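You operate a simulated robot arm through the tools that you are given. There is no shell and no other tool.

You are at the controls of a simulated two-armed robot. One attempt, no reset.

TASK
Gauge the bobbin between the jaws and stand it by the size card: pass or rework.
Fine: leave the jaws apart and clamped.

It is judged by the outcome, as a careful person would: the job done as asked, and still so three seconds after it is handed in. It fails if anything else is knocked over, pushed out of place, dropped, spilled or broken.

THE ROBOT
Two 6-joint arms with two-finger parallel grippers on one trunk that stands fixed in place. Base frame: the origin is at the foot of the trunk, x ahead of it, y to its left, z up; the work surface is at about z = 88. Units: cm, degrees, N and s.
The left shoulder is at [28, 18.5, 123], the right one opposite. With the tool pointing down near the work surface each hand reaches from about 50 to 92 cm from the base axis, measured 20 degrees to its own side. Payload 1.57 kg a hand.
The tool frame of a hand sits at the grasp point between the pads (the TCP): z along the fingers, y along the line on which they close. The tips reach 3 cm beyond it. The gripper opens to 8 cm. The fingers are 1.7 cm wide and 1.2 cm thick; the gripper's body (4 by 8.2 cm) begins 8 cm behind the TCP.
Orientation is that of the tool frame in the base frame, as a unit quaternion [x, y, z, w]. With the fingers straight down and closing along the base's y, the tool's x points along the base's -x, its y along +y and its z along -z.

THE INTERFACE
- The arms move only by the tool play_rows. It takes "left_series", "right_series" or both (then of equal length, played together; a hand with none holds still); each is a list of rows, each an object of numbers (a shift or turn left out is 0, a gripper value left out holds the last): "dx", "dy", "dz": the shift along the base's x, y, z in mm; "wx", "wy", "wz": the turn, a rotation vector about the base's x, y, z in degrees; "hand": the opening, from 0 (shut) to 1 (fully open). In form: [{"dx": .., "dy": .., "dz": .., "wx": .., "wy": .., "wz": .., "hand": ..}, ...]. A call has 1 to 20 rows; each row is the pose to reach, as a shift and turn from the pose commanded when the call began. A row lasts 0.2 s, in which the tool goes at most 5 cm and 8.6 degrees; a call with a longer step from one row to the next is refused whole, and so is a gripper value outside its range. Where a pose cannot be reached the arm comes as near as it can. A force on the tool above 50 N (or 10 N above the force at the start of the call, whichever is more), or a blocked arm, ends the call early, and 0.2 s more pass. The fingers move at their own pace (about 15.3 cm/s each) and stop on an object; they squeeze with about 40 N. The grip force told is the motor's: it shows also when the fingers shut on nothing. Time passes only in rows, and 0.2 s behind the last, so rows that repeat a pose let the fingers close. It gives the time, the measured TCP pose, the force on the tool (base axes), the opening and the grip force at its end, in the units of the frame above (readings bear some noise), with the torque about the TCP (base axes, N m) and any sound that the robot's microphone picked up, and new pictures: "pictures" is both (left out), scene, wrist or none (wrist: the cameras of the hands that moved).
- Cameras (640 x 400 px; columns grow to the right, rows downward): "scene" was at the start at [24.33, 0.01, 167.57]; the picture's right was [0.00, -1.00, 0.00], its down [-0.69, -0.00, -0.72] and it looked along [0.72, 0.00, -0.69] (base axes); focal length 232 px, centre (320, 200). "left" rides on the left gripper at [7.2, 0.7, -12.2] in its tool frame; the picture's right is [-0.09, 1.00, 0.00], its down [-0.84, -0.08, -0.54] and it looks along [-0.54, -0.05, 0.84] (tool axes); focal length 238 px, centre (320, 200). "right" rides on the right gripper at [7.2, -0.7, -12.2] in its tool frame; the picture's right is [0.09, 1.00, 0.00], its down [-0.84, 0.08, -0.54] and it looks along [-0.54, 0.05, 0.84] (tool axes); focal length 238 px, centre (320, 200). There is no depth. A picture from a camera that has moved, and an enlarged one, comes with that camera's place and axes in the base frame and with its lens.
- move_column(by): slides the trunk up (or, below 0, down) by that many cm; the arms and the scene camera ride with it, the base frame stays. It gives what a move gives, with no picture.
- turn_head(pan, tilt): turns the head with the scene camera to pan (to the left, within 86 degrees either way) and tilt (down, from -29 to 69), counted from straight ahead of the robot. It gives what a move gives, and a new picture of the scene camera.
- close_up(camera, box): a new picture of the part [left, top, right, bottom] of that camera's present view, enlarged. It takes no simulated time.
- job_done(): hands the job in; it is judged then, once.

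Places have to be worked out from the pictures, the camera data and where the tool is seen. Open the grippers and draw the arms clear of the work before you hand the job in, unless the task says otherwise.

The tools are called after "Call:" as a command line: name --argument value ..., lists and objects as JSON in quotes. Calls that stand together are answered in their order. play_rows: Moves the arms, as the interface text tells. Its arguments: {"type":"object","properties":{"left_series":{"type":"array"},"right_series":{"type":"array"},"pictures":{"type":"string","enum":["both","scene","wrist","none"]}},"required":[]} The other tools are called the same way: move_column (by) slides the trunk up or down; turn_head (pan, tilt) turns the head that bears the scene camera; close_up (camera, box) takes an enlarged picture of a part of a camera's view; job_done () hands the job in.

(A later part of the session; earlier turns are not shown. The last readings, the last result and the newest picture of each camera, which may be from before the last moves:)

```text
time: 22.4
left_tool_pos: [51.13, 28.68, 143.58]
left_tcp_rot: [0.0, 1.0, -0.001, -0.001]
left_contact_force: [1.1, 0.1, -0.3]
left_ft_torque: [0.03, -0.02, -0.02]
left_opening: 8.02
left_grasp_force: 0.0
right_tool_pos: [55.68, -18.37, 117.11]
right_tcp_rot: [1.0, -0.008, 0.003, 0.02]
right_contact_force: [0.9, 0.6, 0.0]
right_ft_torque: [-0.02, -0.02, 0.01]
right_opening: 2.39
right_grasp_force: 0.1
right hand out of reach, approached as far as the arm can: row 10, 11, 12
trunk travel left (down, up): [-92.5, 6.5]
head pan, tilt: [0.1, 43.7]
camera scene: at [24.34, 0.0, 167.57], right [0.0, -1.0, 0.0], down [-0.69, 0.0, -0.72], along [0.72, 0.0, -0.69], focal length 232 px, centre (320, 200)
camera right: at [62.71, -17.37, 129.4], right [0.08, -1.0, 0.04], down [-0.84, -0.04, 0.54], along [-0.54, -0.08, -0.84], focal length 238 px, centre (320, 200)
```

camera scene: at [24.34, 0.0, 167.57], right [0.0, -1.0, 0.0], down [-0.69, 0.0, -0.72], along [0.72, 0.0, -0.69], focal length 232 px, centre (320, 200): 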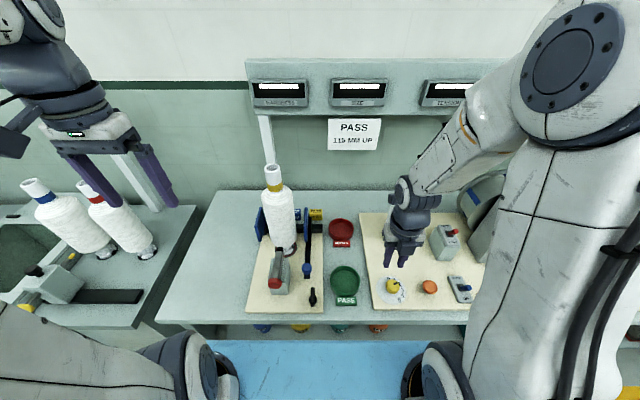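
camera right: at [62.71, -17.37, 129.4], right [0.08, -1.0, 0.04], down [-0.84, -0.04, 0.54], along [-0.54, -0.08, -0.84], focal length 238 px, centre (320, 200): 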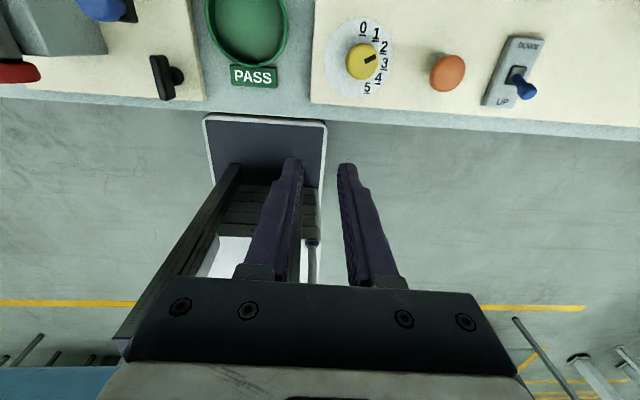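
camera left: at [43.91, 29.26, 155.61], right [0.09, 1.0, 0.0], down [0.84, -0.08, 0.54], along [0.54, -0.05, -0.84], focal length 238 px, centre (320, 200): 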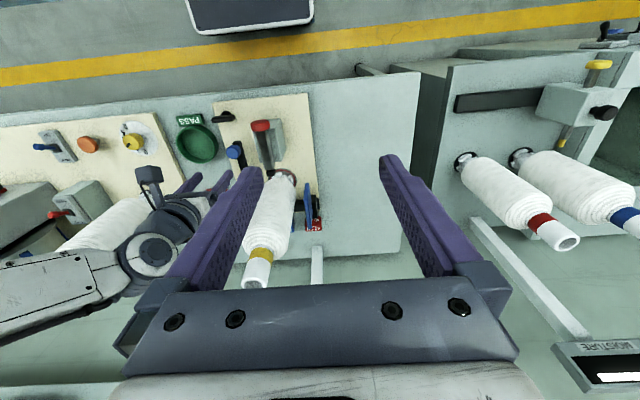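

The T-handle now lies fore-and-aft and the SIZE display is clear. I bring the left hand over the knob at about (65, 4.55, 112), half open.

Call:
play_rows --left_series '[{"dx": 14, "dy": -24, "dz": -31, "hand": 0.7}, {"dx": 28, "dy": -48, "dz": -62}, {"dx": 42, "dy": -72, "dz": -93}, {"dx": 56, "dy": -96, "dz": -124}, {"dx": 70, "dy": -120, "dz": -155}, {"dx": 84, "dy": -144, "dz": -186}, {"dx": 98, "dy": -168, "dz": -217}, {"dx": 112, "dy": -192, "dz": -248}, {"dx": 126, "dy": -216, "dz": -279}, {"dx": 138, "dy": -241, "dz": -315}, {"dx": 138, "dy": -241, "dz": -315}]' --pictures "both"

```text
time: 24.8
left_tool_pos: [64.81, 4.3, 112.03]
left_tcp_rot: [0.0, 1.0, 0.0, 0.0]
left_contact_force: [-0.4, 0.4, -0.3]
left_ft_torque: [0.02, 0.0, -0.02]
left_opening: 5.62
left_grasp_force: 0.1
right_tool_pos: [55.63, -18.38, 117.1]
right_tcp_rot: [1.0, -0.008, 0.002, 0.021]
right_contact_force: [0.5, 0.3, -0.4]
right_ft_torque: [0.01, -0.01, 0.01]
right_opening: 2.38
right_grasp_force: 0.1
trunk travel left (down, up): [-92.5, 6.5]
head pan, tilt: [0.1, 43.7]
camera scene: at [24.36, 0.0, 167.57], right [0.0, -1.0, 0.0], down [-0.69, 0.0, -0.72], along [0.72, 0.0, -0.69], focal length 232 px, centre (320, 200)
camera left: at [57.65, 4.93, 124.17], right [0.09, 1.0, 0.0], down [0.84, -0.08, 0.54], along [0.54, -0.05, -0.84], focal length 238 px, centre (320, 200)
```

scene: 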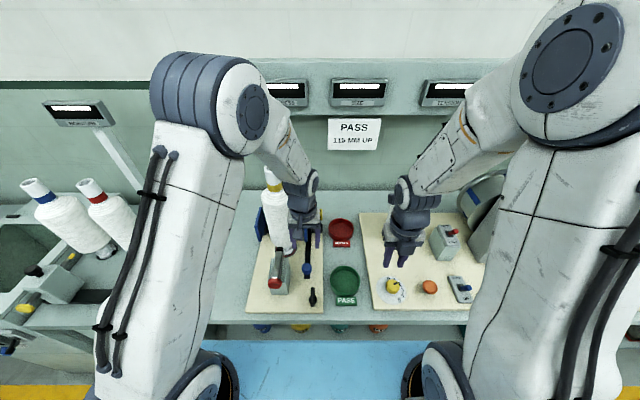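
left: 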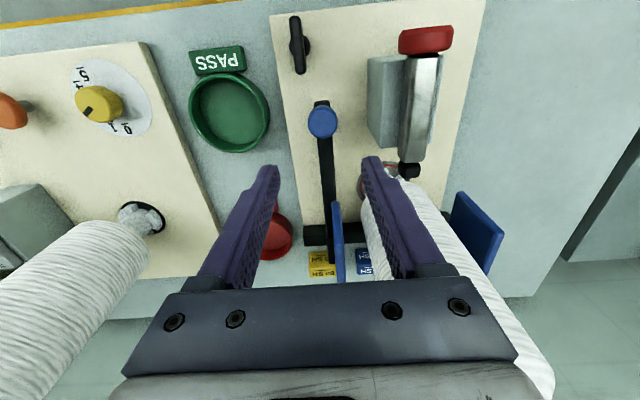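

The left hand is above the knob with no contact. I check the gap between the left forearm/wrist and the bobbin before going down.

Call:
close_up --camera "scene" --box '[230, 130, 340, 320]'

Call:
close_up --camera "right" --box '[0, 0, 320, 140]'

Call:
close_up --camera "scene" --box '[325, 70, 395, 115]'

```text
2.11 times, centred on (285, 225) of scene
camera zoom: at [24.36, 0.0, 167.57], right [0.0, -1.0, 0.0], down [-0.69, 0.0, -0.72], along [0.72, 0.0, -0.69], focal length 488 px, centre (394, 147)
```

zoom: 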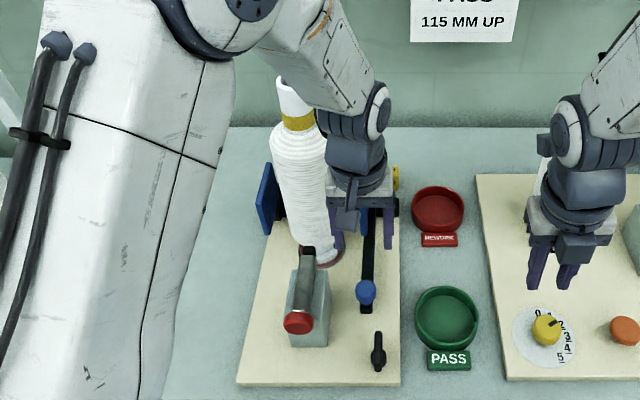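

```text
2.00 times, centred on (160, 70) of right
camera zoom: at [62.75, -17.35, 129.38], right [0.08, -1.0, 0.04], down [-0.84, -0.04, 0.54], along [-0.54, -0.08, -0.84], focal length 477 px, centre (640, 460)
```

zoom: 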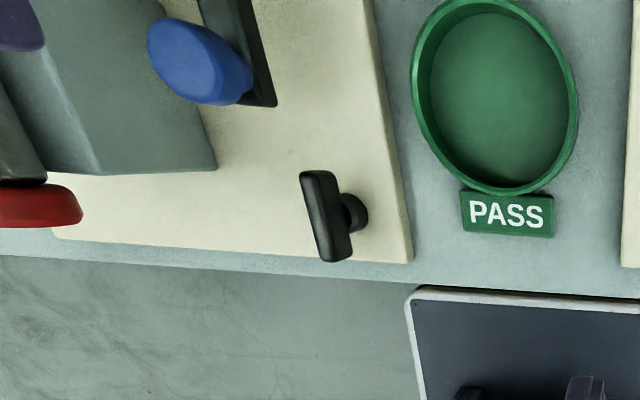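

```text
8.89 times, centred on (360, 92) of scene
camera zoom: at [24.36, 0.0, 167.57], right [0.0, -1.0, 0.0], down [-0.69, 0.0, -0.72], along [0.72, 0.0, -0.69], focal length 2062 px, centre (-36, 1156)
```

zoom: 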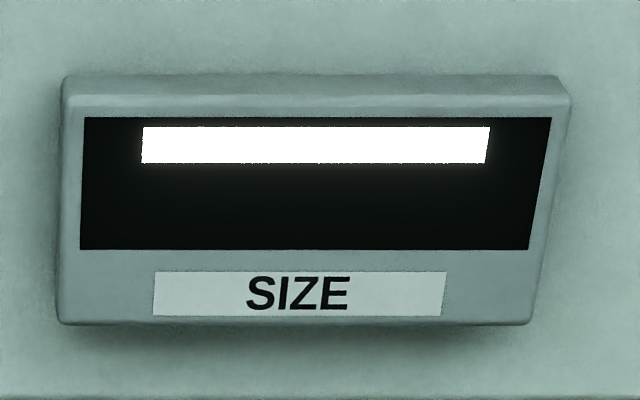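

The forearm passes in front of the bobbin with room to spare (bobbin axis at x ≈ 78, hand at x ≈ 65). I go straight down to straddle the knob.

Call:
play_rows --left_series '[{"dx": 1, "dy": 1.5, "dz": -34}, {"dx": 1, "dy": 1.5, "dz": -68}, {"dx": 1, "dy": 1.5, "dz": -100}, {"dx": 1, "dy": 1.5, "dz": -120}, {"dx": 1, "dy": 1.5, "dz": -132}, {"dx": 1, "dy": 1.5, "dz": -132}]' --pictures "both"

```text
time: 26.2
left_tool_pos: [64.84, 4.61, 98.91]
left_tcp_rot: [-0.001, 1.0, 0.0, 0.0]
left_contact_force: [-0.4, 0.0, 0.4]
left_ft_torque: [-0.03, -0.03, -0.04]
left_opening: 5.6
left_grasp_force: 0.1
right_tool_pos: [55.7, -18.47, 117.23]
right_tcp_rot: [1.0, -0.008, 0.002, 0.02]
right_contact_force: [0.1, 0.3, -0.2]
right_ft_torque: [0.04, 0.01, 0.0]
right_opening: 2.42
right_grasp_force: 0.1
trunk travel left (down, up): [-92.5, 6.5]
head pan, tilt: [0.1, 43.7]
camera scene: at [24.34, 0.02, 167.57], right [0.0, -1.0, 0.0], down [-0.69, 0.0, -0.72], along [0.72, 0.0, -0.69], focal length 232 px, centre (320, 200)
camera left: at [57.6, 5.22, 111.01], right [0.09, 1.0, 0.0], down [0.84, -0.08, 0.54], along [0.54, -0.05, -0.84], focal length 238 px, centre (320, 200)
```

scene: 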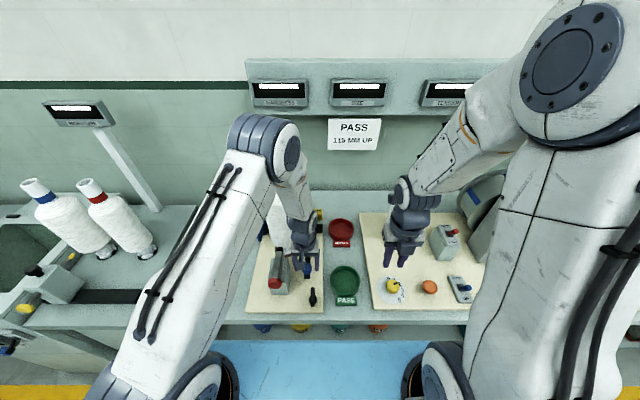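
left: 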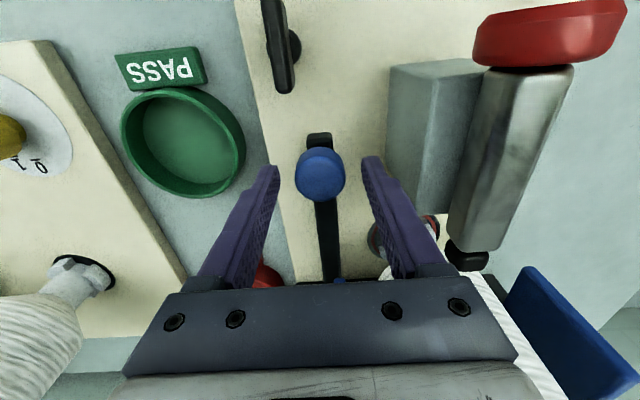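

The knob is centred. I grip it and try a small shift to the left again to see if the slide is now free.

Call:
play_rows --left_series '[{"hand": 0.4}, {"hand": 0.1}, {"hand": 0.0}, {"hand": 0.0}, {"dy": 1}, {"dy": 2}, {"dy": 3}, {"dy": 4}, {"dy": 4}]' --pictures "both"

```text
time: 28.2
left_tool_pos: [64.74, 5.09, 98.94]
left_tcp_rot: [-0.001, 1.0, 0.001, 0.0]
left_contact_force: [-3.0, -1.4, 6.3]
left_ft_torque: [-0.33, 0.75, 0.0]
left_opening: 3.34
left_grasp_force: 41.7
right_tool_pos: [55.56, -18.41, 117.07]
right_tcp_rot: [1.0, -0.007, 0.003, 0.021]
right_contact_force: [0.0, -0.5, 0.3]
right_ft_torque: [-0.01, -0.02, 0.02]
right_opening: 2.39
right_grasp_force: 0.1
trunk travel left (down, up): [-92.5, 6.5]
head pan, tilt: [0.1, 43.7]
camera scene: at [24.29, 0.01, 167.59], right [0.0, -1.0, 0.0], down [-0.69, 0.0, -0.72], along [0.72, 0.0, -0.69], focal length 232 px, centre (320, 200)
camera left: at [57.61, 5.69, 111.02], right [0.09, 1.0, 0.0], down [0.84, -0.08, 0.54], along [0.54, -0.05, -0.84], focal length 238 px, centre (320, 200)
```

scene: 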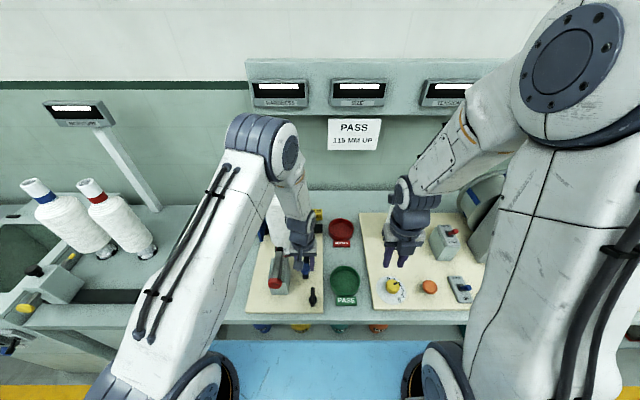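
left: 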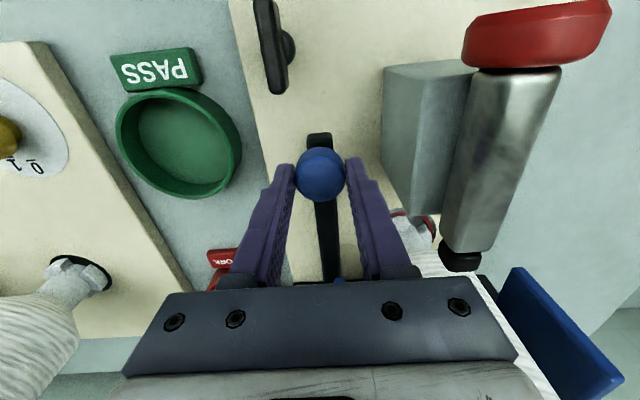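

The slide is free now: it moved 4 mm with only about 1.4 N. I slide it on towards the bobbin in small steps.

Call:
play_rows --left_series '[{"dy": 2}, {"dy": 4}, {"dy": 6}, {"dy": 8}, {"dy": 10}, {"dy": 12}, {"dy": 14}, {"dy": 14}]' --pictures "both"

```text
time: 30.0
left_tool_pos: [64.93, 6.47, 98.89]
left_tcp_rot: [-0.001, 1.0, 0.0, 0.0]
left_contact_force: [-14.1, -1.7, 18.1]
left_ft_torque: [-0.34, -0.16, 0.01]
left_opening: 3.37
left_grasp_force: 41.0
right_tool_pos: [55.49, -18.44, 117.27]
right_tcp_rot: [1.0, -0.007, 0.003, 0.021]
right_contact_force: [-0.1, -0.6, -0.1]
right_ft_torque: [-0.01, 0.01, 0.03]
right_opening: 2.4
right_grasp_force: 0.0
trunk travel left (down, up): [-92.5, 6.5]
head pan, tilt: [0.1, 43.7]
camera scene: at [24.17, 0.0, 167.6], right [0.0, -1.0, 0.0], down [-0.69, 0.0, -0.72], along [0.72, 0.0, -0.69], focal length 232 px, centre (320, 200)
camera left: at [57.6, 7.06, 111.01], right [0.09, 1.0, 0.0], down [0.84, -0.08, 0.54], along [0.54, -0.05, -0.84], focal length 238 px, centre (320, 200)
```

scene: 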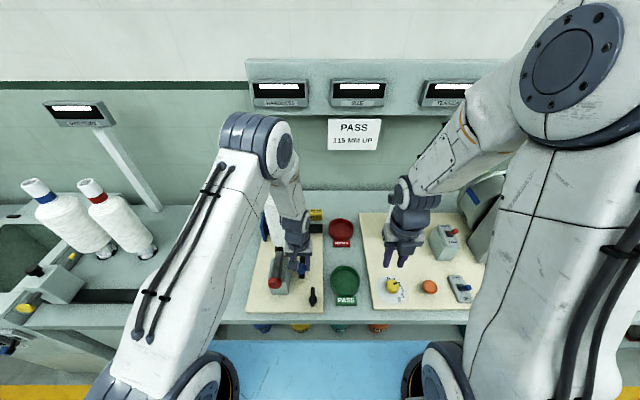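
left: 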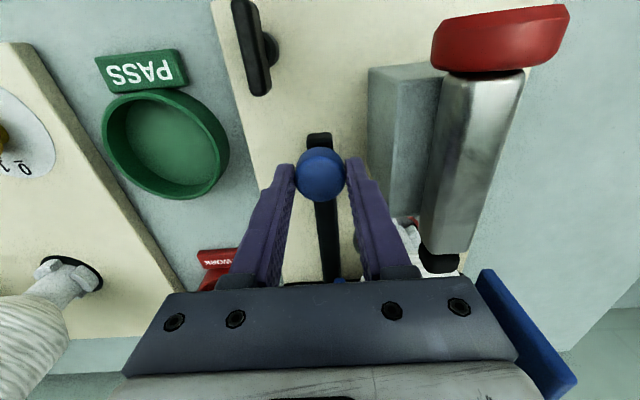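

Slide at y ≈ 6.47, moving easily; I ease off about 1 mm in x and z to relieve the side load and continue a few mm more towards contact.

Call:
play_rows --left_series '[{"dx": -1, "dz": 1}, {"dx": -1, "dy": 1.5, "dz": 1}, {"dx": -1, "dy": 3, "dz": 1}, {"dx": -1, "dy": 4.5, "dz": 1}, {"dx": -1, "dy": 6, "dz": 1}, {"dx": -1, "dy": 6, "dz": 1}]' --pictures "both"

Call:
close_up --camera "scene" --box '[325, 70, 395, 115]'

Call:
close_up --camera "scene" --box '[240, 180, 340, 320]'

```text
time: 31.4
left_tool_pos: [64.9, 7.15, 98.87]
left_tcp_rot: [0.0, 1.0, 0.001, 0.0]
left_contact_force: [-1.9, -1.9, -13.1]
left_ft_torque: [-0.48, -0.89, 0.01]
left_opening: 3.37
left_grasp_force: 41.6
right_tool_pos: [55.66, -18.4, 117.08]
right_tcp_rot: [1.0, -0.007, 0.003, 0.021]
right_contact_force: [-0.3, 0.3, -0.5]
right_ft_torque: [-0.01, -0.02, -0.02]
right_opening: 2.42
right_grasp_force: 0.0
trunk travel left (down, up): [-92.5, 6.5]
head pan, tilt: [0.1, 43.7]
camera scene: at [24.37, 0.01, 167.55], right [0.0, -1.0, 0.0], down [-0.69, 0.0, -0.72], along [0.72, 0.0, -0.69], focal length 232 px, centre (320, 200)
camera left: at [57.61, 7.66, 111.01], right [0.09, 1.0, 0.0], down [0.84, -0.08, 0.54], along [0.54, -0.05, -0.84], focal length 238 px, centre (320, 200)
```

scene: 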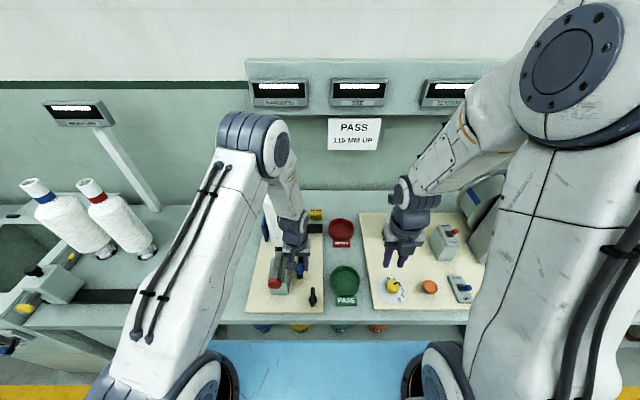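
left: 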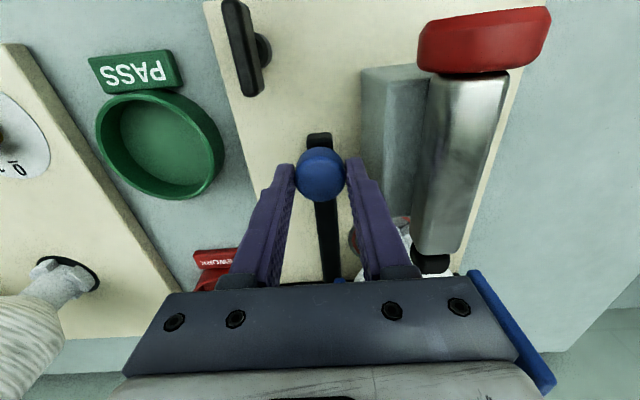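

```text
8.89 times, centred on (360, 92) of scene
camera zoom: at [24.37, 0.01, 167.55], right [0.0, -1.0, 0.0], down [-0.69, 0.0, -0.72], along [0.72, 0.0, -0.69], focal length 2062 px, centre (-36, 1156)
```

zoom: 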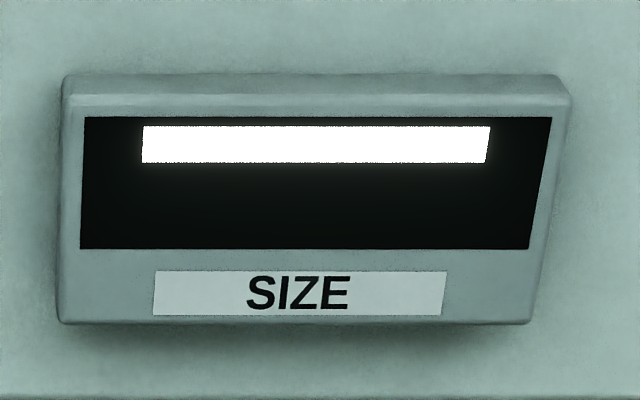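

```text
2.86 times, centred on (290, 250) of scene
camera zoom: at [24.37, 0.01, 167.55], right [0.0, -1.0, 0.0], down [-0.69, 0.0, -0.72], along [0.72, 0.0, -0.69], focal length 663 px, centre (406, 57)
```

zoom: 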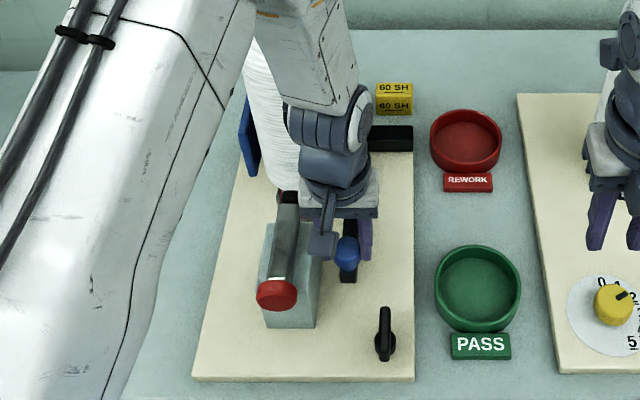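

Both blue jaws close in together; the knob is at y ≈ 7.15 and contact should be near. I go on in 1 mm steps, with a little z relief, watching for a push-back.

Call:
play_rows --left_series '[{"dz": -1}, {"dy": 1, "dz": -1}, {"dy": 2, "dz": -1}, {"dy": 2, "dz": -1}]' --pictures "both"

Call:
close_up --camera "scene" --box '[325, 70, 395, 115]'

```text
time: 32.4
left_tool_pos: [64.79, 7.23, 98.87]
left_tcp_rot: [0.0, 1.0, 0.0, 0.0]
left_contact_force: [-1.4, -2.0, -1.0]
left_ft_torque: [-0.33, 0.58, 0.02]
left_opening: 3.37
left_grasp_force: 41.6
right_tool_pos: [55.59, -18.38, 117.11]
right_tcp_rot: [1.0, -0.007, 0.003, 0.02]
right_contact_force: [-1.2, -0.3, -0.4]
right_ft_torque: [0.01, -0.04, -0.01]
right_opening: 2.41
right_grasp_force: 0.0
trunk travel left (down, up): [-92.5, 6.5]
head pan, tilt: [0.1, 43.7]
camera scene: at [24.34, 0.0, 167.57], right [0.0, -1.0, 0.0], down [-0.69, 0.0, -0.72], along [0.72, 0.0, -0.69], focal length 232 px, centre (320, 200)
camera left: at [57.59, 7.84, 111.01], right [0.09, 1.0, 0.0], down [0.84, -0.08, 0.54], along [0.54, -0.05, -0.84], focal length 238 px, centre (320, 200)
```

scene: 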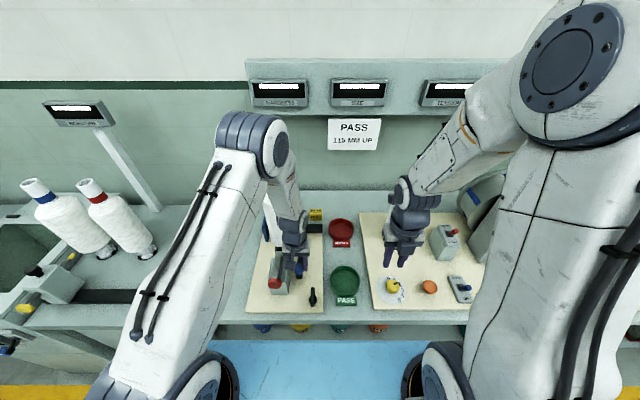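
left: 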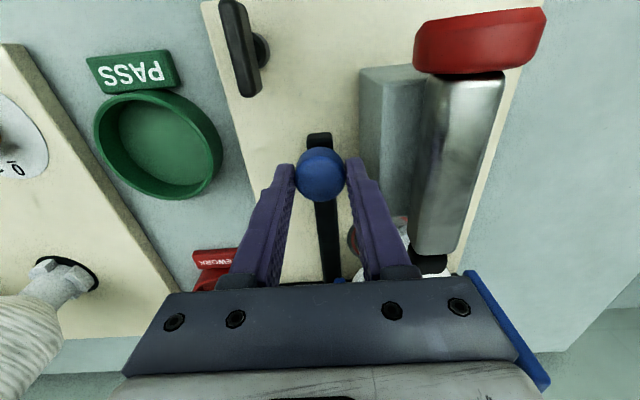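

```text
8.89 times, centred on (360, 92) of scene
camera zoom: at [24.34, 0.0, 167.57], right [0.0, -1.0, 0.0], down [-0.69, 0.0, -0.72], along [0.72, 0.0, -0.69], focal length 2062 px, centre (-36, 1156)
```

zoom: 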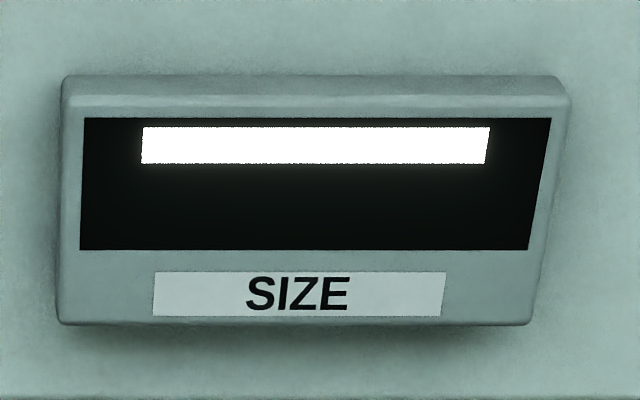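

Still only about 2 N and no reading on the SIZE display. I go on another 2–3 mm.

Call:
play_rows --left_series '[{"dy": 1}, {"dy": 2}, {"dy": 3}, {"dy": 3}]' --pictures "both"

Call:
close_up --camera "scene" --box '[325, 70, 395, 115]'

Call:
close_up --camera "left" --box '[300, 100, 560, 280]'

```text
time: 33.4
left_tool_pos: [64.9, 7.51, 98.86]
left_tcp_rot: [0.0, 1.0, 0.001, 0.0]
left_contact_force: [-4.1, -1.4, 8.7]
left_ft_torque: [-0.29, 0.59, -0.01]
left_opening: 3.38
left_grasp_force: 41.7
right_tool_pos: [55.66, -18.34, 117.23]
right_tcp_rot: [1.0, -0.007, 0.003, 0.021]
right_contact_force: [-1.0, -0.4, -0.3]
right_ft_torque: [-0.01, -0.03, -0.01]
right_opening: 2.39
right_grasp_force: 0.1
trunk travel left (down, up): [-92.5, 6.5]
head pan, tilt: [0.1, 43.7]
camera scene: at [24.28, 0.0, 167.59], right [0.0, -1.0, 0.0], down [-0.69, 0.0, -0.72], along [0.72, 0.0, -0.69], focal length 232 px, centre (320, 200)
camera left: at [57.6, 8.16, 111.01], right [0.09, 1.0, 0.0], down [0.84, -0.08, 0.54], along [0.54, -0.05, -0.84], focal length 238 px, centre (320, 200)
```

scene: 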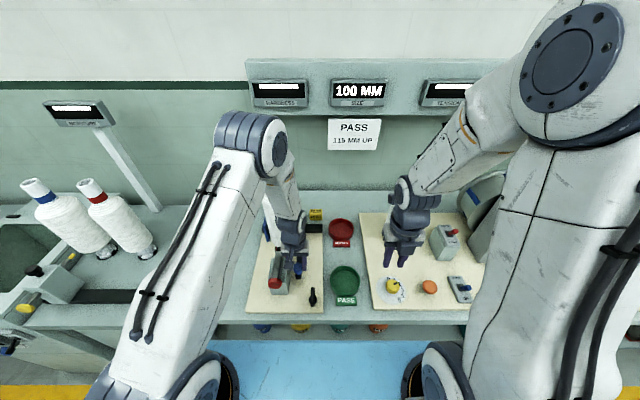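
left: 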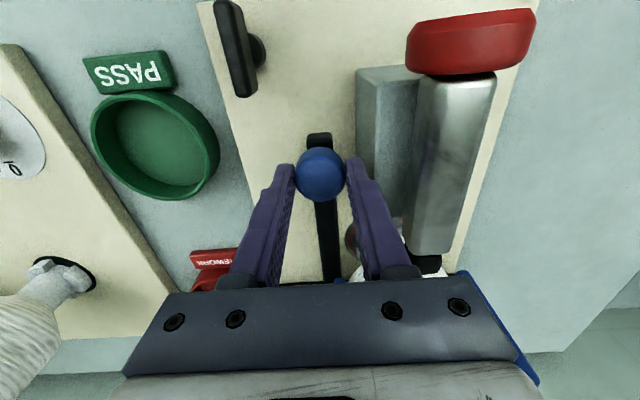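

```text
8.89 times, centred on (360, 92) of scene
camera zoom: at [24.28, 0.0, 167.59], right [0.0, -1.0, 0.0], down [-0.69, 0.0, -0.72], along [0.72, 0.0, -0.69], focal length 2062 px, centre (-36, 1156)
```

zoom: 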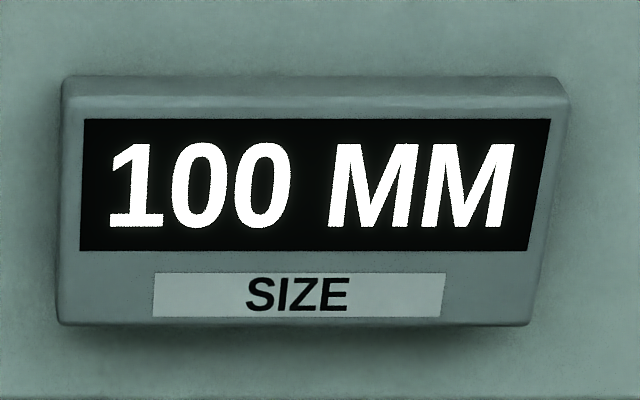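

```text
2.22 times, centred on (430, 190) of left
camera zoom: at [57.6, 8.16, 111.01], right [0.09, 1.0, 0.0], down [0.84, -0.08, 0.54], along [0.54, -0.05, -0.84], focal length 530 px, centre (76, 222)
```

zoom: 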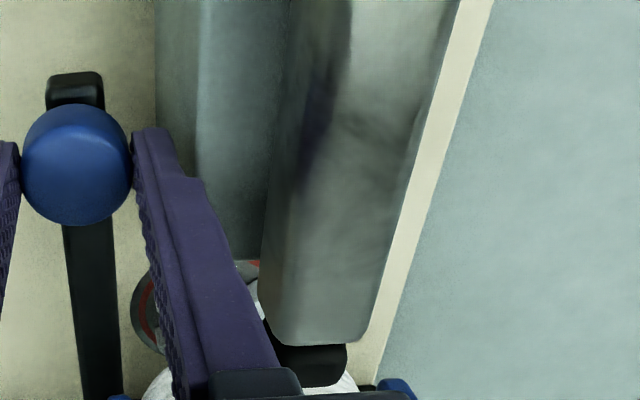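

The SIZE display now reads "100 MM" at y ≈ 7.5. To be sure the jaws really rest on the bobbin, I press 1 mm more and see whether force rises and the reading holds.

Call:
play_rows --left_series '[{"dy": 0.5}, {"dy": 1}, {"dy": 1}, {"dy": 1}]' --pictures "none"

Call:
close_up --camera "scene" --box '[325, 70, 395, 115]'

Call:
close_up --camera "scene" --box '[240, 180, 340, 320]'

```text
time: 34.4
left_tool_pos: [64.79, 7.52, 98.79]
left_tcp_rot: [0.0, 1.0, 0.0, 0.001]
left_contact_force: [-3.9, -0.8, 21.0]
left_ft_torque: [-0.25, 0.68, -0.04]
left_opening: 3.35
left_grasp_force: 42.1
right_tool_pos: [55.55, -18.43, 117.23]
right_tcp_rot: [1.0, -0.008, 0.004, 0.019]
right_contact_force: [-0.5, 0.0, -0.1]
right_ft_torque: [-0.01, 0.03, -0.02]
right_opening: 2.4
right_grasp_force: 0.1
trunk travel left (down, up): [-92.5, 6.5]
head pan, tilt: [0.1, 43.7]
```

```text
8.89 times, centred on (360, 92) of scene
camera zoom: at [24.23, -0.01, 167.6], right [0.0, -1.0, 0.0], down [-0.69, 0.0, -0.72], along [0.72, 0.0, -0.69], focal length 2062 px, centre (-36, 1156)
```

zoom: 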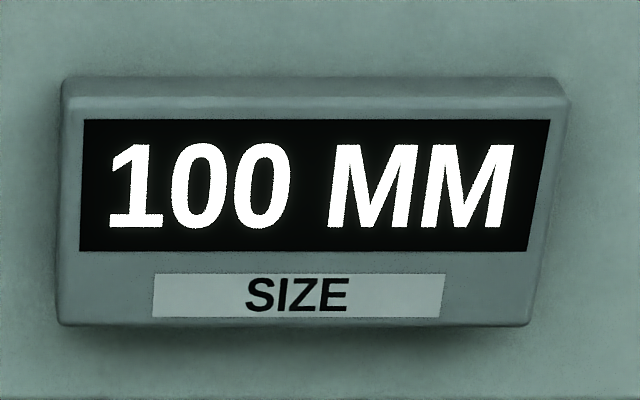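

```text
2.86 times, centred on (290, 250) of scene
camera zoom: at [24.23, -0.01, 167.6], right [0.0, -1.0, 0.0], down [-0.69, 0.0, -0.72], along [0.72, 0.0, -0.69], focal length 663 px, centre (406, 57)
```

zoom: 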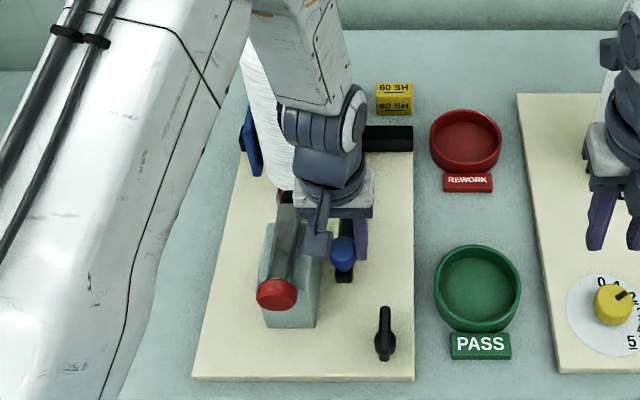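

The reading stays at 100 MM. I press slightly further once, relieving the vertical load, to confirm firm contact.

Call:
play_rows --left_series '[{"dz": 1.2}, {"dy": 1, "dz": 1.2}, {"dy": 2, "dz": 1.2}, {"dy": 2, "dz": 1.2}]' --pictures "wrist"

Call:
close_up --camera "scene" --box '[325, 70, 395, 115]'

Call:
close_up --camera "scene" --box '[255, 190, 315, 240]'

```text
time: 35.4
left_tool_pos: [64.84, 7.58, 98.93]
left_tcp_rot: [0.001, 1.0, 0.0, 0.0]
left_contact_force: [-4.4, -22.1, -9.5]
left_ft_torque: [-1.03, -0.57, 0.23]
left_opening: 3.32
left_grasp_force: 41.6
right_tool_pos: [55.52, -18.5, 117.04]
right_tcp_rot: [1.0, -0.008, 0.003, 0.02]
right_contact_force: [0.2, 0.3, -0.5]
right_ft_torque: [0.04, -0.01, -0.01]
right_opening: 2.42
right_grasp_force: 0.1
trunk travel left (down, up): [-92.5, 6.5]
head pan, tilt: [0.1, 43.7]
camera left: at [57.61, 8.23, 111.01], right [0.09, 1.0, 0.0], down [0.84, -0.08, 0.54], along [0.54, -0.05, -0.84], focal length 238 px, centre (320, 200)
```

left: 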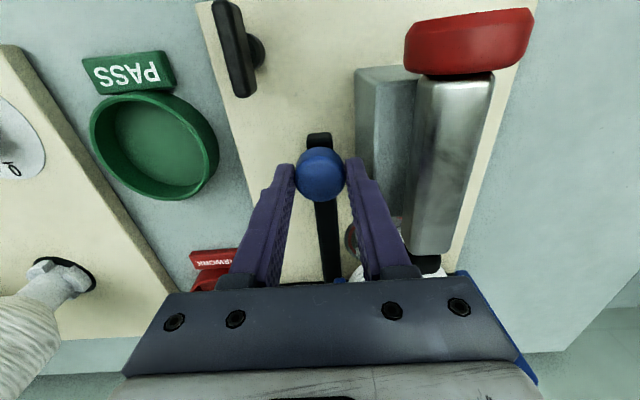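

```text
8.89 times, centred on (360, 92) of scene
camera zoom: at [24.34, -0.15, 167.55], right [0.0, -1.0, 0.0], down [-0.69, 0.0, -0.72], along [0.72, 0.0, -0.69], focal length 2062 px, centre (-36, 1156)
```

zoom: 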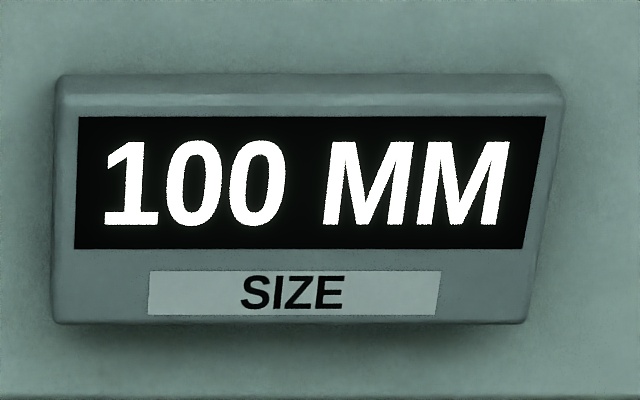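

```text
8.00 times, centred on (285, 215) of scene
camera zoom: at [24.34, -0.15, 167.55], right [0.0, -1.0, 0.0], down [-0.69, 0.0, -0.72], along [0.72, 0.0, -0.69], focal length 1855 px, centre (600, 80)
```

zoom: 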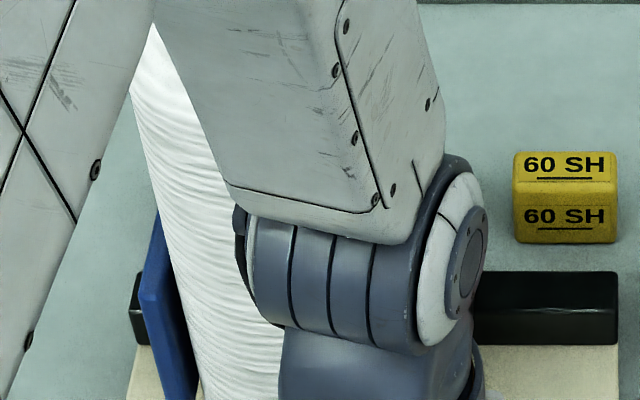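

Firm contact (22 N push-back at y ≈ 7.58) and the size holds at 100 MM, under 115 MM, so the bobbin goes to REWORK. I now slide the jaws back apart to where they began (y ≈ 4.6).

Call:
play_rows --left_series '[{"dy": -1.5, "dz": -0.6}, {"dy": -4, "dz": -0.6}, {"dy": -7, "dz": -0.6}, {"dy": -10, "dz": -0.6}, {"dy": -13, "dz": -0.6}, {"dy": -16, "dz": -0.6}, {"dy": -19, "dz": -0.6}, {"dy": -22, "dz": -0.6}, {"dy": -25, "dz": -0.6}, {"dy": -28, "dz": -0.6}, {"dy": -31, "dz": -0.6}, {"dy": -31, "dz": -0.6}]' --pictures "both"

Call:
close_up --camera "scene" --box '[240, 180, 340, 320]'

```text
time: 38.0
left_tool_pos: [64.83, 4.66, 98.82]
left_tcp_rot: [0.0, 1.0, 0.0, 0.0]
left_contact_force: [-0.5, 1.2, -5.8]
left_ft_torque: [-0.36, 0.28, 0.07]
left_opening: 3.37
left_grasp_force: 41.1
right_tool_pos: [55.69, -18.39, 116.97]
right_tcp_rot: [1.0, -0.007, 0.002, 0.021]
right_contact_force: [0.0, 0.0, -0.6]
right_ft_torque: [-0.05, -0.03, 0.02]
right_opening: 2.39
right_grasp_force: 0.0
trunk travel left (down, up): [-92.5, 6.5]
head pan, tilt: [0.1, 43.7]
camera scene: at [24.36, 0.01, 167.57], right [0.0, -1.0, 0.0], down [-0.69, 0.0, -0.72], along [0.72, 0.0, -0.69], focal length 232 px, centre (320, 200)
camera left: at [57.62, 5.3, 111.02], right [0.09, 1.0, 0.0], down [0.84, -0.08, 0.54], along [0.54, -0.05, -0.84], focal length 238 px, centre (320, 200)
```

scene: 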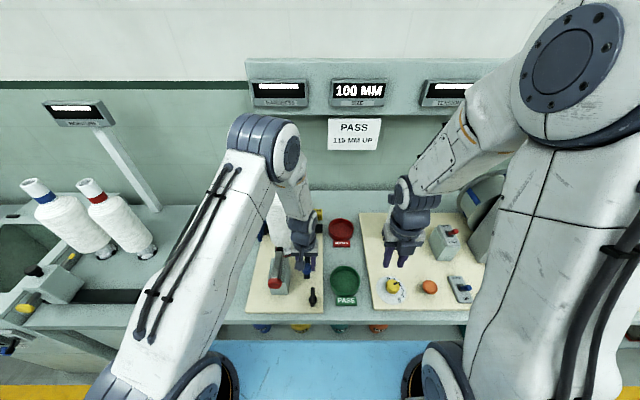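
left: 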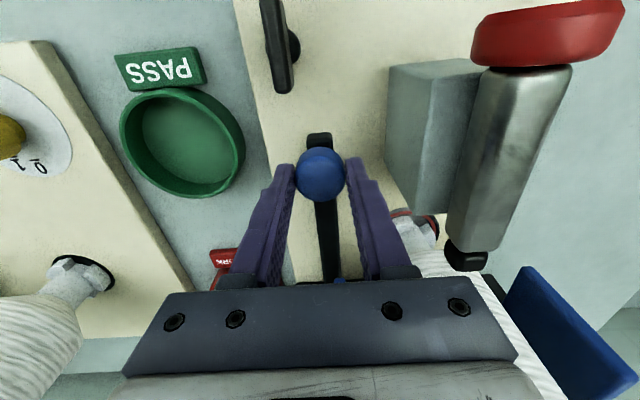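

```text
2.86 times, centred on (290, 250) of scene
camera zoom: at [24.36, 0.01, 167.57], right [0.0, -1.0, 0.0], down [-0.69, 0.0, -0.72], along [0.72, 0.0, -0.69], focal length 663 px, centre (406, 57)
```

zoom: 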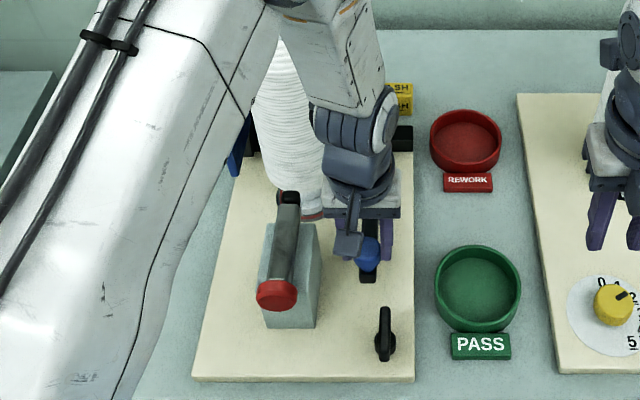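

The jaws are back apart (knob at y ≈ 4.66) and the display has kept 100 MM. I release the knob, rise straight up and take the left hand back to its side by the same path.

Call:
play_rows --left_series '[{"hand": 0.7}, {"hand": 0.7}, {"dz": 40}, {"dz": 85}, {"dz": 130}, {"dx": -14, "dy": 25, "dz": 161}, {"dx": -28, "dy": 49, "dz": 192}, {"dx": -42, "dy": 73, "dz": 223}, {"dx": -56, "dy": 97, "dz": 254}, {"dx": -70, "dy": 121, "dz": 285}, {"dx": -84, "dy": 145, "dz": 316}, {"dx": -98, "dy": 169, "dz": 347}, {"dx": -112, "dy": 193, "dz": 378}, {"dx": -126, "dy": 217, "dz": 409}, {"dx": -136, "dy": 241, "dz": 440}, {"dx": -136, "dy": 241, "dz": 440}]' --pictures "both"

```text
time: 41.4
left_tool_pos: [51.05, 28.86, 143.18]
left_tcp_rot: [0.001, 1.0, 0.0, 0.0]
left_contact_force: [-0.4, 0.4, 0.4]
left_ft_torque: [0.02, -0.02, 0.0]
left_opening: 5.61
left_grasp_force: 0.0
right_tool_pos: [55.57, -18.29, 117.2]
right_tcp_rot: [1.0, -0.006, 0.003, 0.02]
right_contact_force: [-0.1, -1.1, 0.2]
right_ft_torque: [0.03, 0.0, 0.03]
right_opening: 2.43
right_grasp_force: 0.1
trunk travel left (down, up): [-92.5, 6.5]
head pan, tilt: [0.1, 43.7]
camera scene: at [24.33, 0.01, 167.57], right [0.0, -1.0, 0.0], down [-0.69, 0.0, -0.72], along [0.72, 0.0, -0.69], focal length 232 px, centre (320, 200)
camera left: at [43.81, 29.45, 155.12], right [0.09, 1.0, 0.0], down [0.84, -0.08, 0.54], along [0.54, -0.05, -0.84], focal length 238 px, centre (320, 200)
```

scene: 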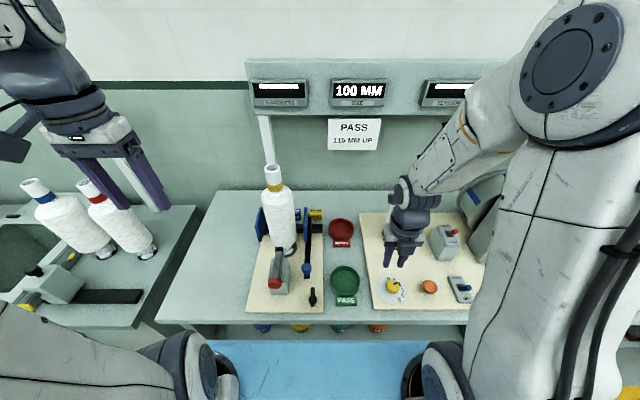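
left: 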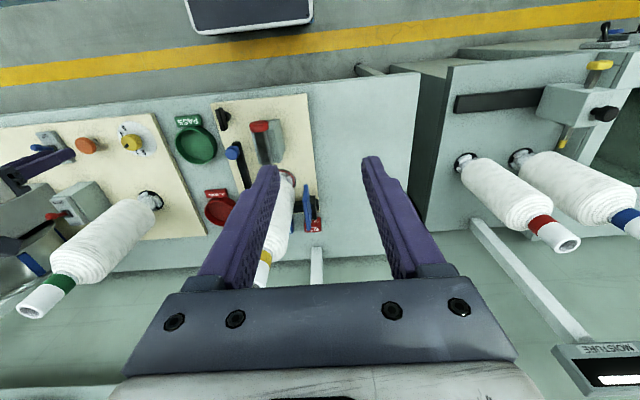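

The SIZE display still shows 100 MM and the bobbin stands clear. Now I bring the right hand (still turned 180°) back above the T-handle at (57.65, 2.4) to re-clamp.

Call:
play_rows --right_series '[{"dx": 3, "dy": 35, "dz": -5}, {"dx": 7, "dy": 70, "dz": -15}, {"dx": 11, "dy": 105, "dz": -30}, {"dx": 15, "dy": 140, "dz": -45}, {"dx": 18, "dy": 175, "dz": -60}, {"dx": 21, "dy": 207, "dz": -72}, {"dx": 21, "dy": 207, "dz": -72}]' --pictures "both"

Call:
close_up --camera "right" --box '[230, 60, 400, 220]'

```text
time: 43.0
left_tool_pos: [51.15, 28.79, 142.95]
left_tcp_rot: [0.0, 1.0, 0.0, 0.0]
left_contact_force: [-0.1, 0.9, -0.5]
left_ft_torque: [-0.02, -0.02, 0.0]
left_opening: 5.6
left_grasp_force: 0.1
right_tool_pos: [57.78, 2.35, 109.95]
right_tcp_rot: [1.0, 0.0, 0.0, 0.0]
right_contact_force: [0.2, -0.3, 0.2]
right_ft_torque: [-0.02, 0.0, 0.01]
right_opening: 2.38
right_grasp_force: 0.0
trunk travel left (down, up): [-92.5, 6.5]
head pan, tilt: [0.1, 43.7]
camera scene: at [24.34, 0.03, 167.57], right [0.0, -1.0, 0.0], down [-0.69, 0.0, -0.72], along [0.72, 0.0, -0.69], focal length 232 px, centre (320, 200)
camera right: at [64.91, 3.0, 122.31], right [0.09, -1.0, 0.0], down [-0.84, -0.08, 0.54], along [-0.54, -0.05, -0.84], focal length 238 px, centre (320, 200)
```

scene: 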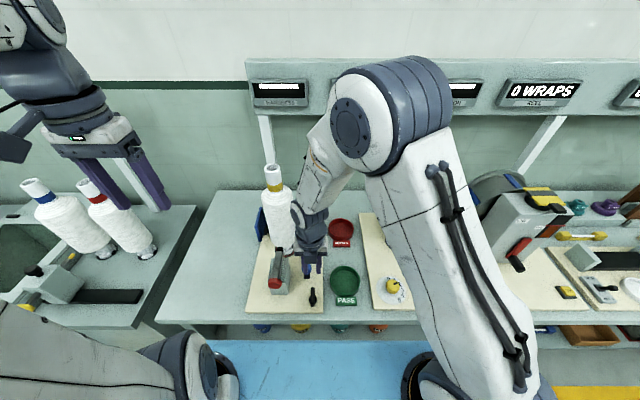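
right: 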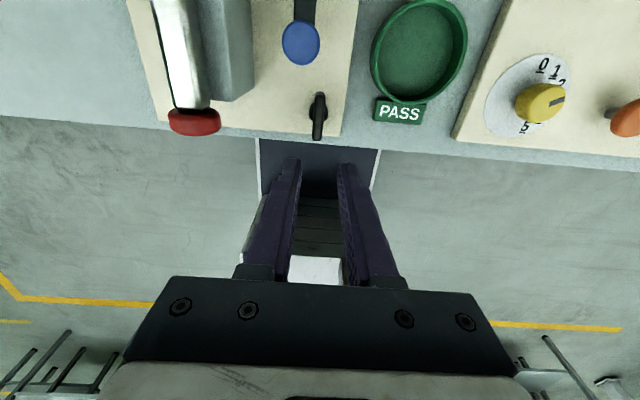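

```text
2.50 times, centred on (315, 140) of right
camera zoom: at [64.91, 3.0, 122.31], right [0.09, -1.0, 0.0], down [-0.84, -0.08, 0.54], along [-0.54, -0.05, -0.84], focal length 596 px, centre (332, 350)
```

zoom: 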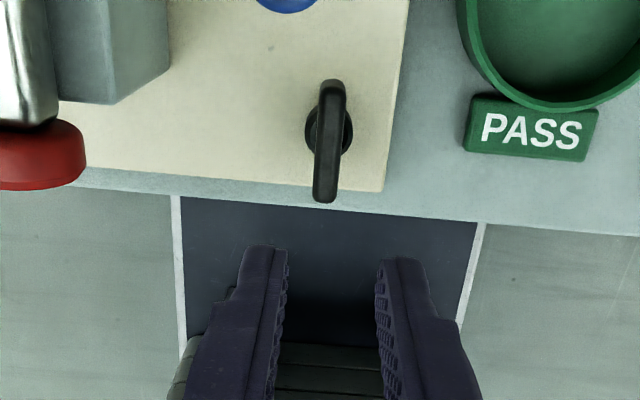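

Orientation is exact and the T-bar lies along the fingers' gap. I open a little more, descend to z ≈ 94.1, and close on the bar.

Call:
play_rows --right_series '[{"dz": -40, "hand": 0.42}, {"dz": -80}, {"dz": -115}, {"dz": -140}, {"dz": -152}, {"dz": -158}, {"dz": -158}, {"dz": -158, "hand": 0.2}, {"dz": -158, "hand": 0.0}, {"dz": -158, "hand": 0.0}, {"dz": -158, "hand": 0.0}]' --pictures "wrist"

```text
time: 45.4
left_tool_pos: [51.04, 29.06, 142.97]
left_tcp_rot: [0.0, 1.0, -0.001, 0.0]
left_contact_force: [0.0, -0.2, 1.2]
left_ft_torque: [-0.02, 0.02, 0.03]
left_opening: 5.61
left_grasp_force: 0.0
right_tool_pos: [57.48, 2.56, 94.22]
right_tcp_rot: [1.0, 0.0, 0.001, 0.0]
right_contact_force: [-9.3, 25.1, -10.3]
right_ft_torque: [0.53, -0.34, -0.18]
right_opening: 1.31
right_grasp_force: 29.9
trunk travel left (down, up): [-92.5, 6.5]
head pan, tilt: [0.1, 43.7]
camera right: at [64.7, 3.18, 106.54], right [0.09, -1.0, 0.0], down [-0.84, -0.08, 0.54], along [-0.54, -0.05, -0.84], focal length 238 px, centre (320, 200)
```

right: 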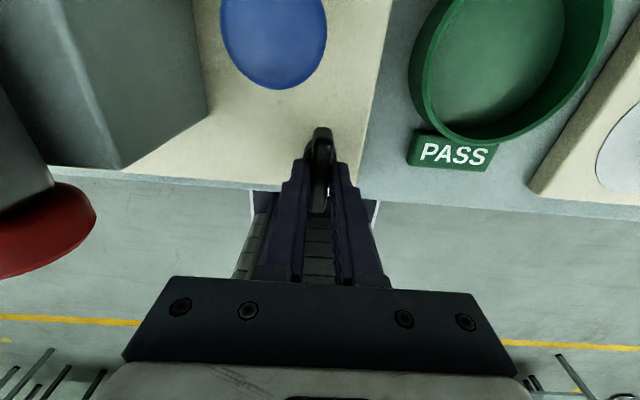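

The bar is gripped; I shift 2 mm left to relieve the side force and turn it clockwise, back towards the clamped position, in steps.

Call:
play_rows --right_series '[{"dx": -0.5, "dy": 2}, {"dx": -0.5, "dy": 2, "wz": -5}, {"dx": -0.5, "dy": 2, "wz": -10}, {"dx": -0.5, "dy": 2, "wz": -15}, {"dx": -0.5, "dy": 2, "wz": -20}, {"dx": -0.5, "dy": 2, "wz": -25}, {"dx": -0.5, "dy": 2, "wz": -30}, {"dx": -0.5, "dy": 2, "wz": -30}]' --pictures "wrist"

```text
time: 47.2
left_tool_pos: [51.06, 28.88, 142.82]
left_tcp_rot: [0.0, 1.0, 0.0, -0.001]
left_contact_force: [-0.6, -1.2, 0.0]
left_ft_torque: [-0.02, 0.02, 0.0]
left_opening: 5.59
left_grasp_force: 0.0
right_tool_pos: [57.55, 2.52, 94.25]
right_tcp_rot: [0.966, -0.259, 0.0, 0.0]
right_contact_force: [-0.6, 9.9, -9.9]
right_ft_torque: [0.41, 0.32, -0.04]
right_opening: 1.3
right_grasp_force: 29.2
trunk travel left (down, up): [-92.5, 6.5]
head pan, tilt: [0.1, 43.7]
camera right: at [64.09, -0.56, 106.53], right [-0.42, -0.91, 0.0], down [-0.76, 0.35, 0.54], along [-0.49, 0.23, -0.84], focal length 238 px, centre (320, 200)
```

right: 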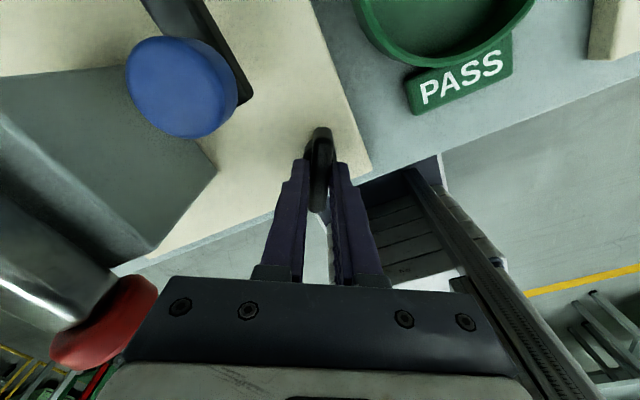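

30° back and turning freely. I continue clockwise through the remaining 60°.

Call:
play_rows --right_series '[{"dy": 0.5}, {"dy": 0.5, "wz": -6}, {"dy": 0.5, "wz": -12}, {"dy": 0.5, "wz": -18}, {"dy": 0.5, "wz": -24}, {"dy": 0.5, "wz": -30}, {"dy": 0.5, "wz": -36}, {"dy": 0.5, "wz": -42}, {"dy": 0.5, "wz": -47}, {"dy": 0.5, "wz": -47}]' --pictures "wrist"

```text
time: 49.4
left_tool_pos: [51.14, 28.77, 143.03]
left_tcp_rot: [0.0, 1.0, 0.0, 0.0]
left_contact_force: [-0.9, -0.3, -0.4]
left_ft_torque: [0.02, 0.01, 0.03]
left_opening: 5.58
left_grasp_force: 0.0
right_tool_pos: [57.45, 2.43, 94.25]
right_tcp_rot: [0.781, -0.624, 0.0, 0.0]
right_contact_force: [3.3, -11.8, 5.9]
right_ft_torque: [-0.56, -0.13, -0.04]
right_opening: 1.28
right_grasp_force: 29.5
trunk travel left (down, up): [-92.5, 6.5]
head pan, tilt: [0.1, 43.7]
camera right: at [59.73, -4.43, 106.53], right [-0.95, -0.31, 0.0], down [-0.26, 0.8, 0.54], along [-0.17, 0.52, -0.84], focal length 238 px, centre (320, 200)
```

right: 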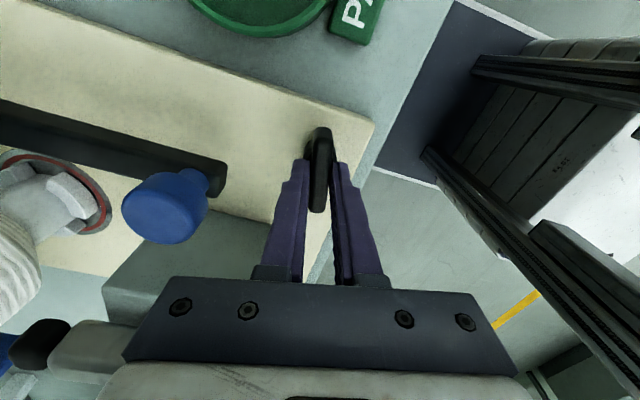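

13° remain. I finish the turn to the original crosswise position and a couple of degrees beyond to feel the stop.

Call:
play_rows --right_series '[{"dy": -1, "dz": 0}, {"dy": -1, "wz": -5}, {"dy": -1, "wz": -10}, {"dy": -1, "wz": -13}, {"dy": -1, "wz": -15}, {"dy": -1, "wz": -15}]' --pictures "wrist"

```text
time: 50.8
left_tool_pos: [51.08, 28.82, 142.94]
left_tcp_rot: [0.0, 1.0, 0.0, -0.001]
left_contact_force: [0.7, 0.0, -1.1]
left_ft_torque: [0.02, -0.02, 0.0]
left_opening: 5.61
left_grasp_force: 0.1
right_tool_pos: [57.45, 2.56, 94.23]
right_tcp_rot: [-0.694, 0.72, 0.0, -0.001]
right_contact_force: [-8.0, 0.3, -1.6]
right_ft_torque: [0.15, -0.12, 0.6]
right_opening: 1.33
right_grasp_force: 30.0
trunk travel left (down, up): [-92.5, 6.5]
head pan, tilt: [0.1, 43.7]
camera right: at [57.9, -4.77, 106.53], right [-1.0, -0.06, 0.0], down [-0.05, 0.84, 0.54], along [-0.03, 0.54, -0.84], focal length 238 px, centre (320, 200)
```

right: 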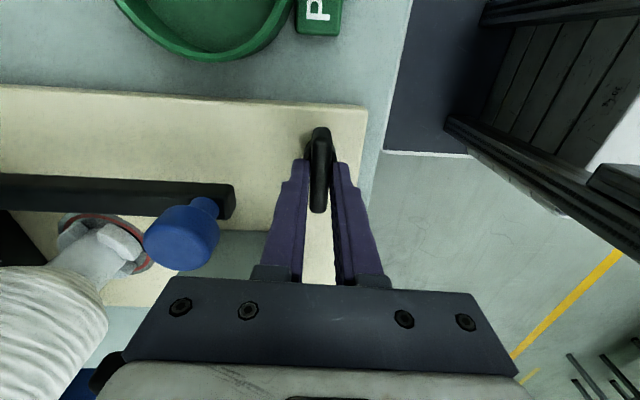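

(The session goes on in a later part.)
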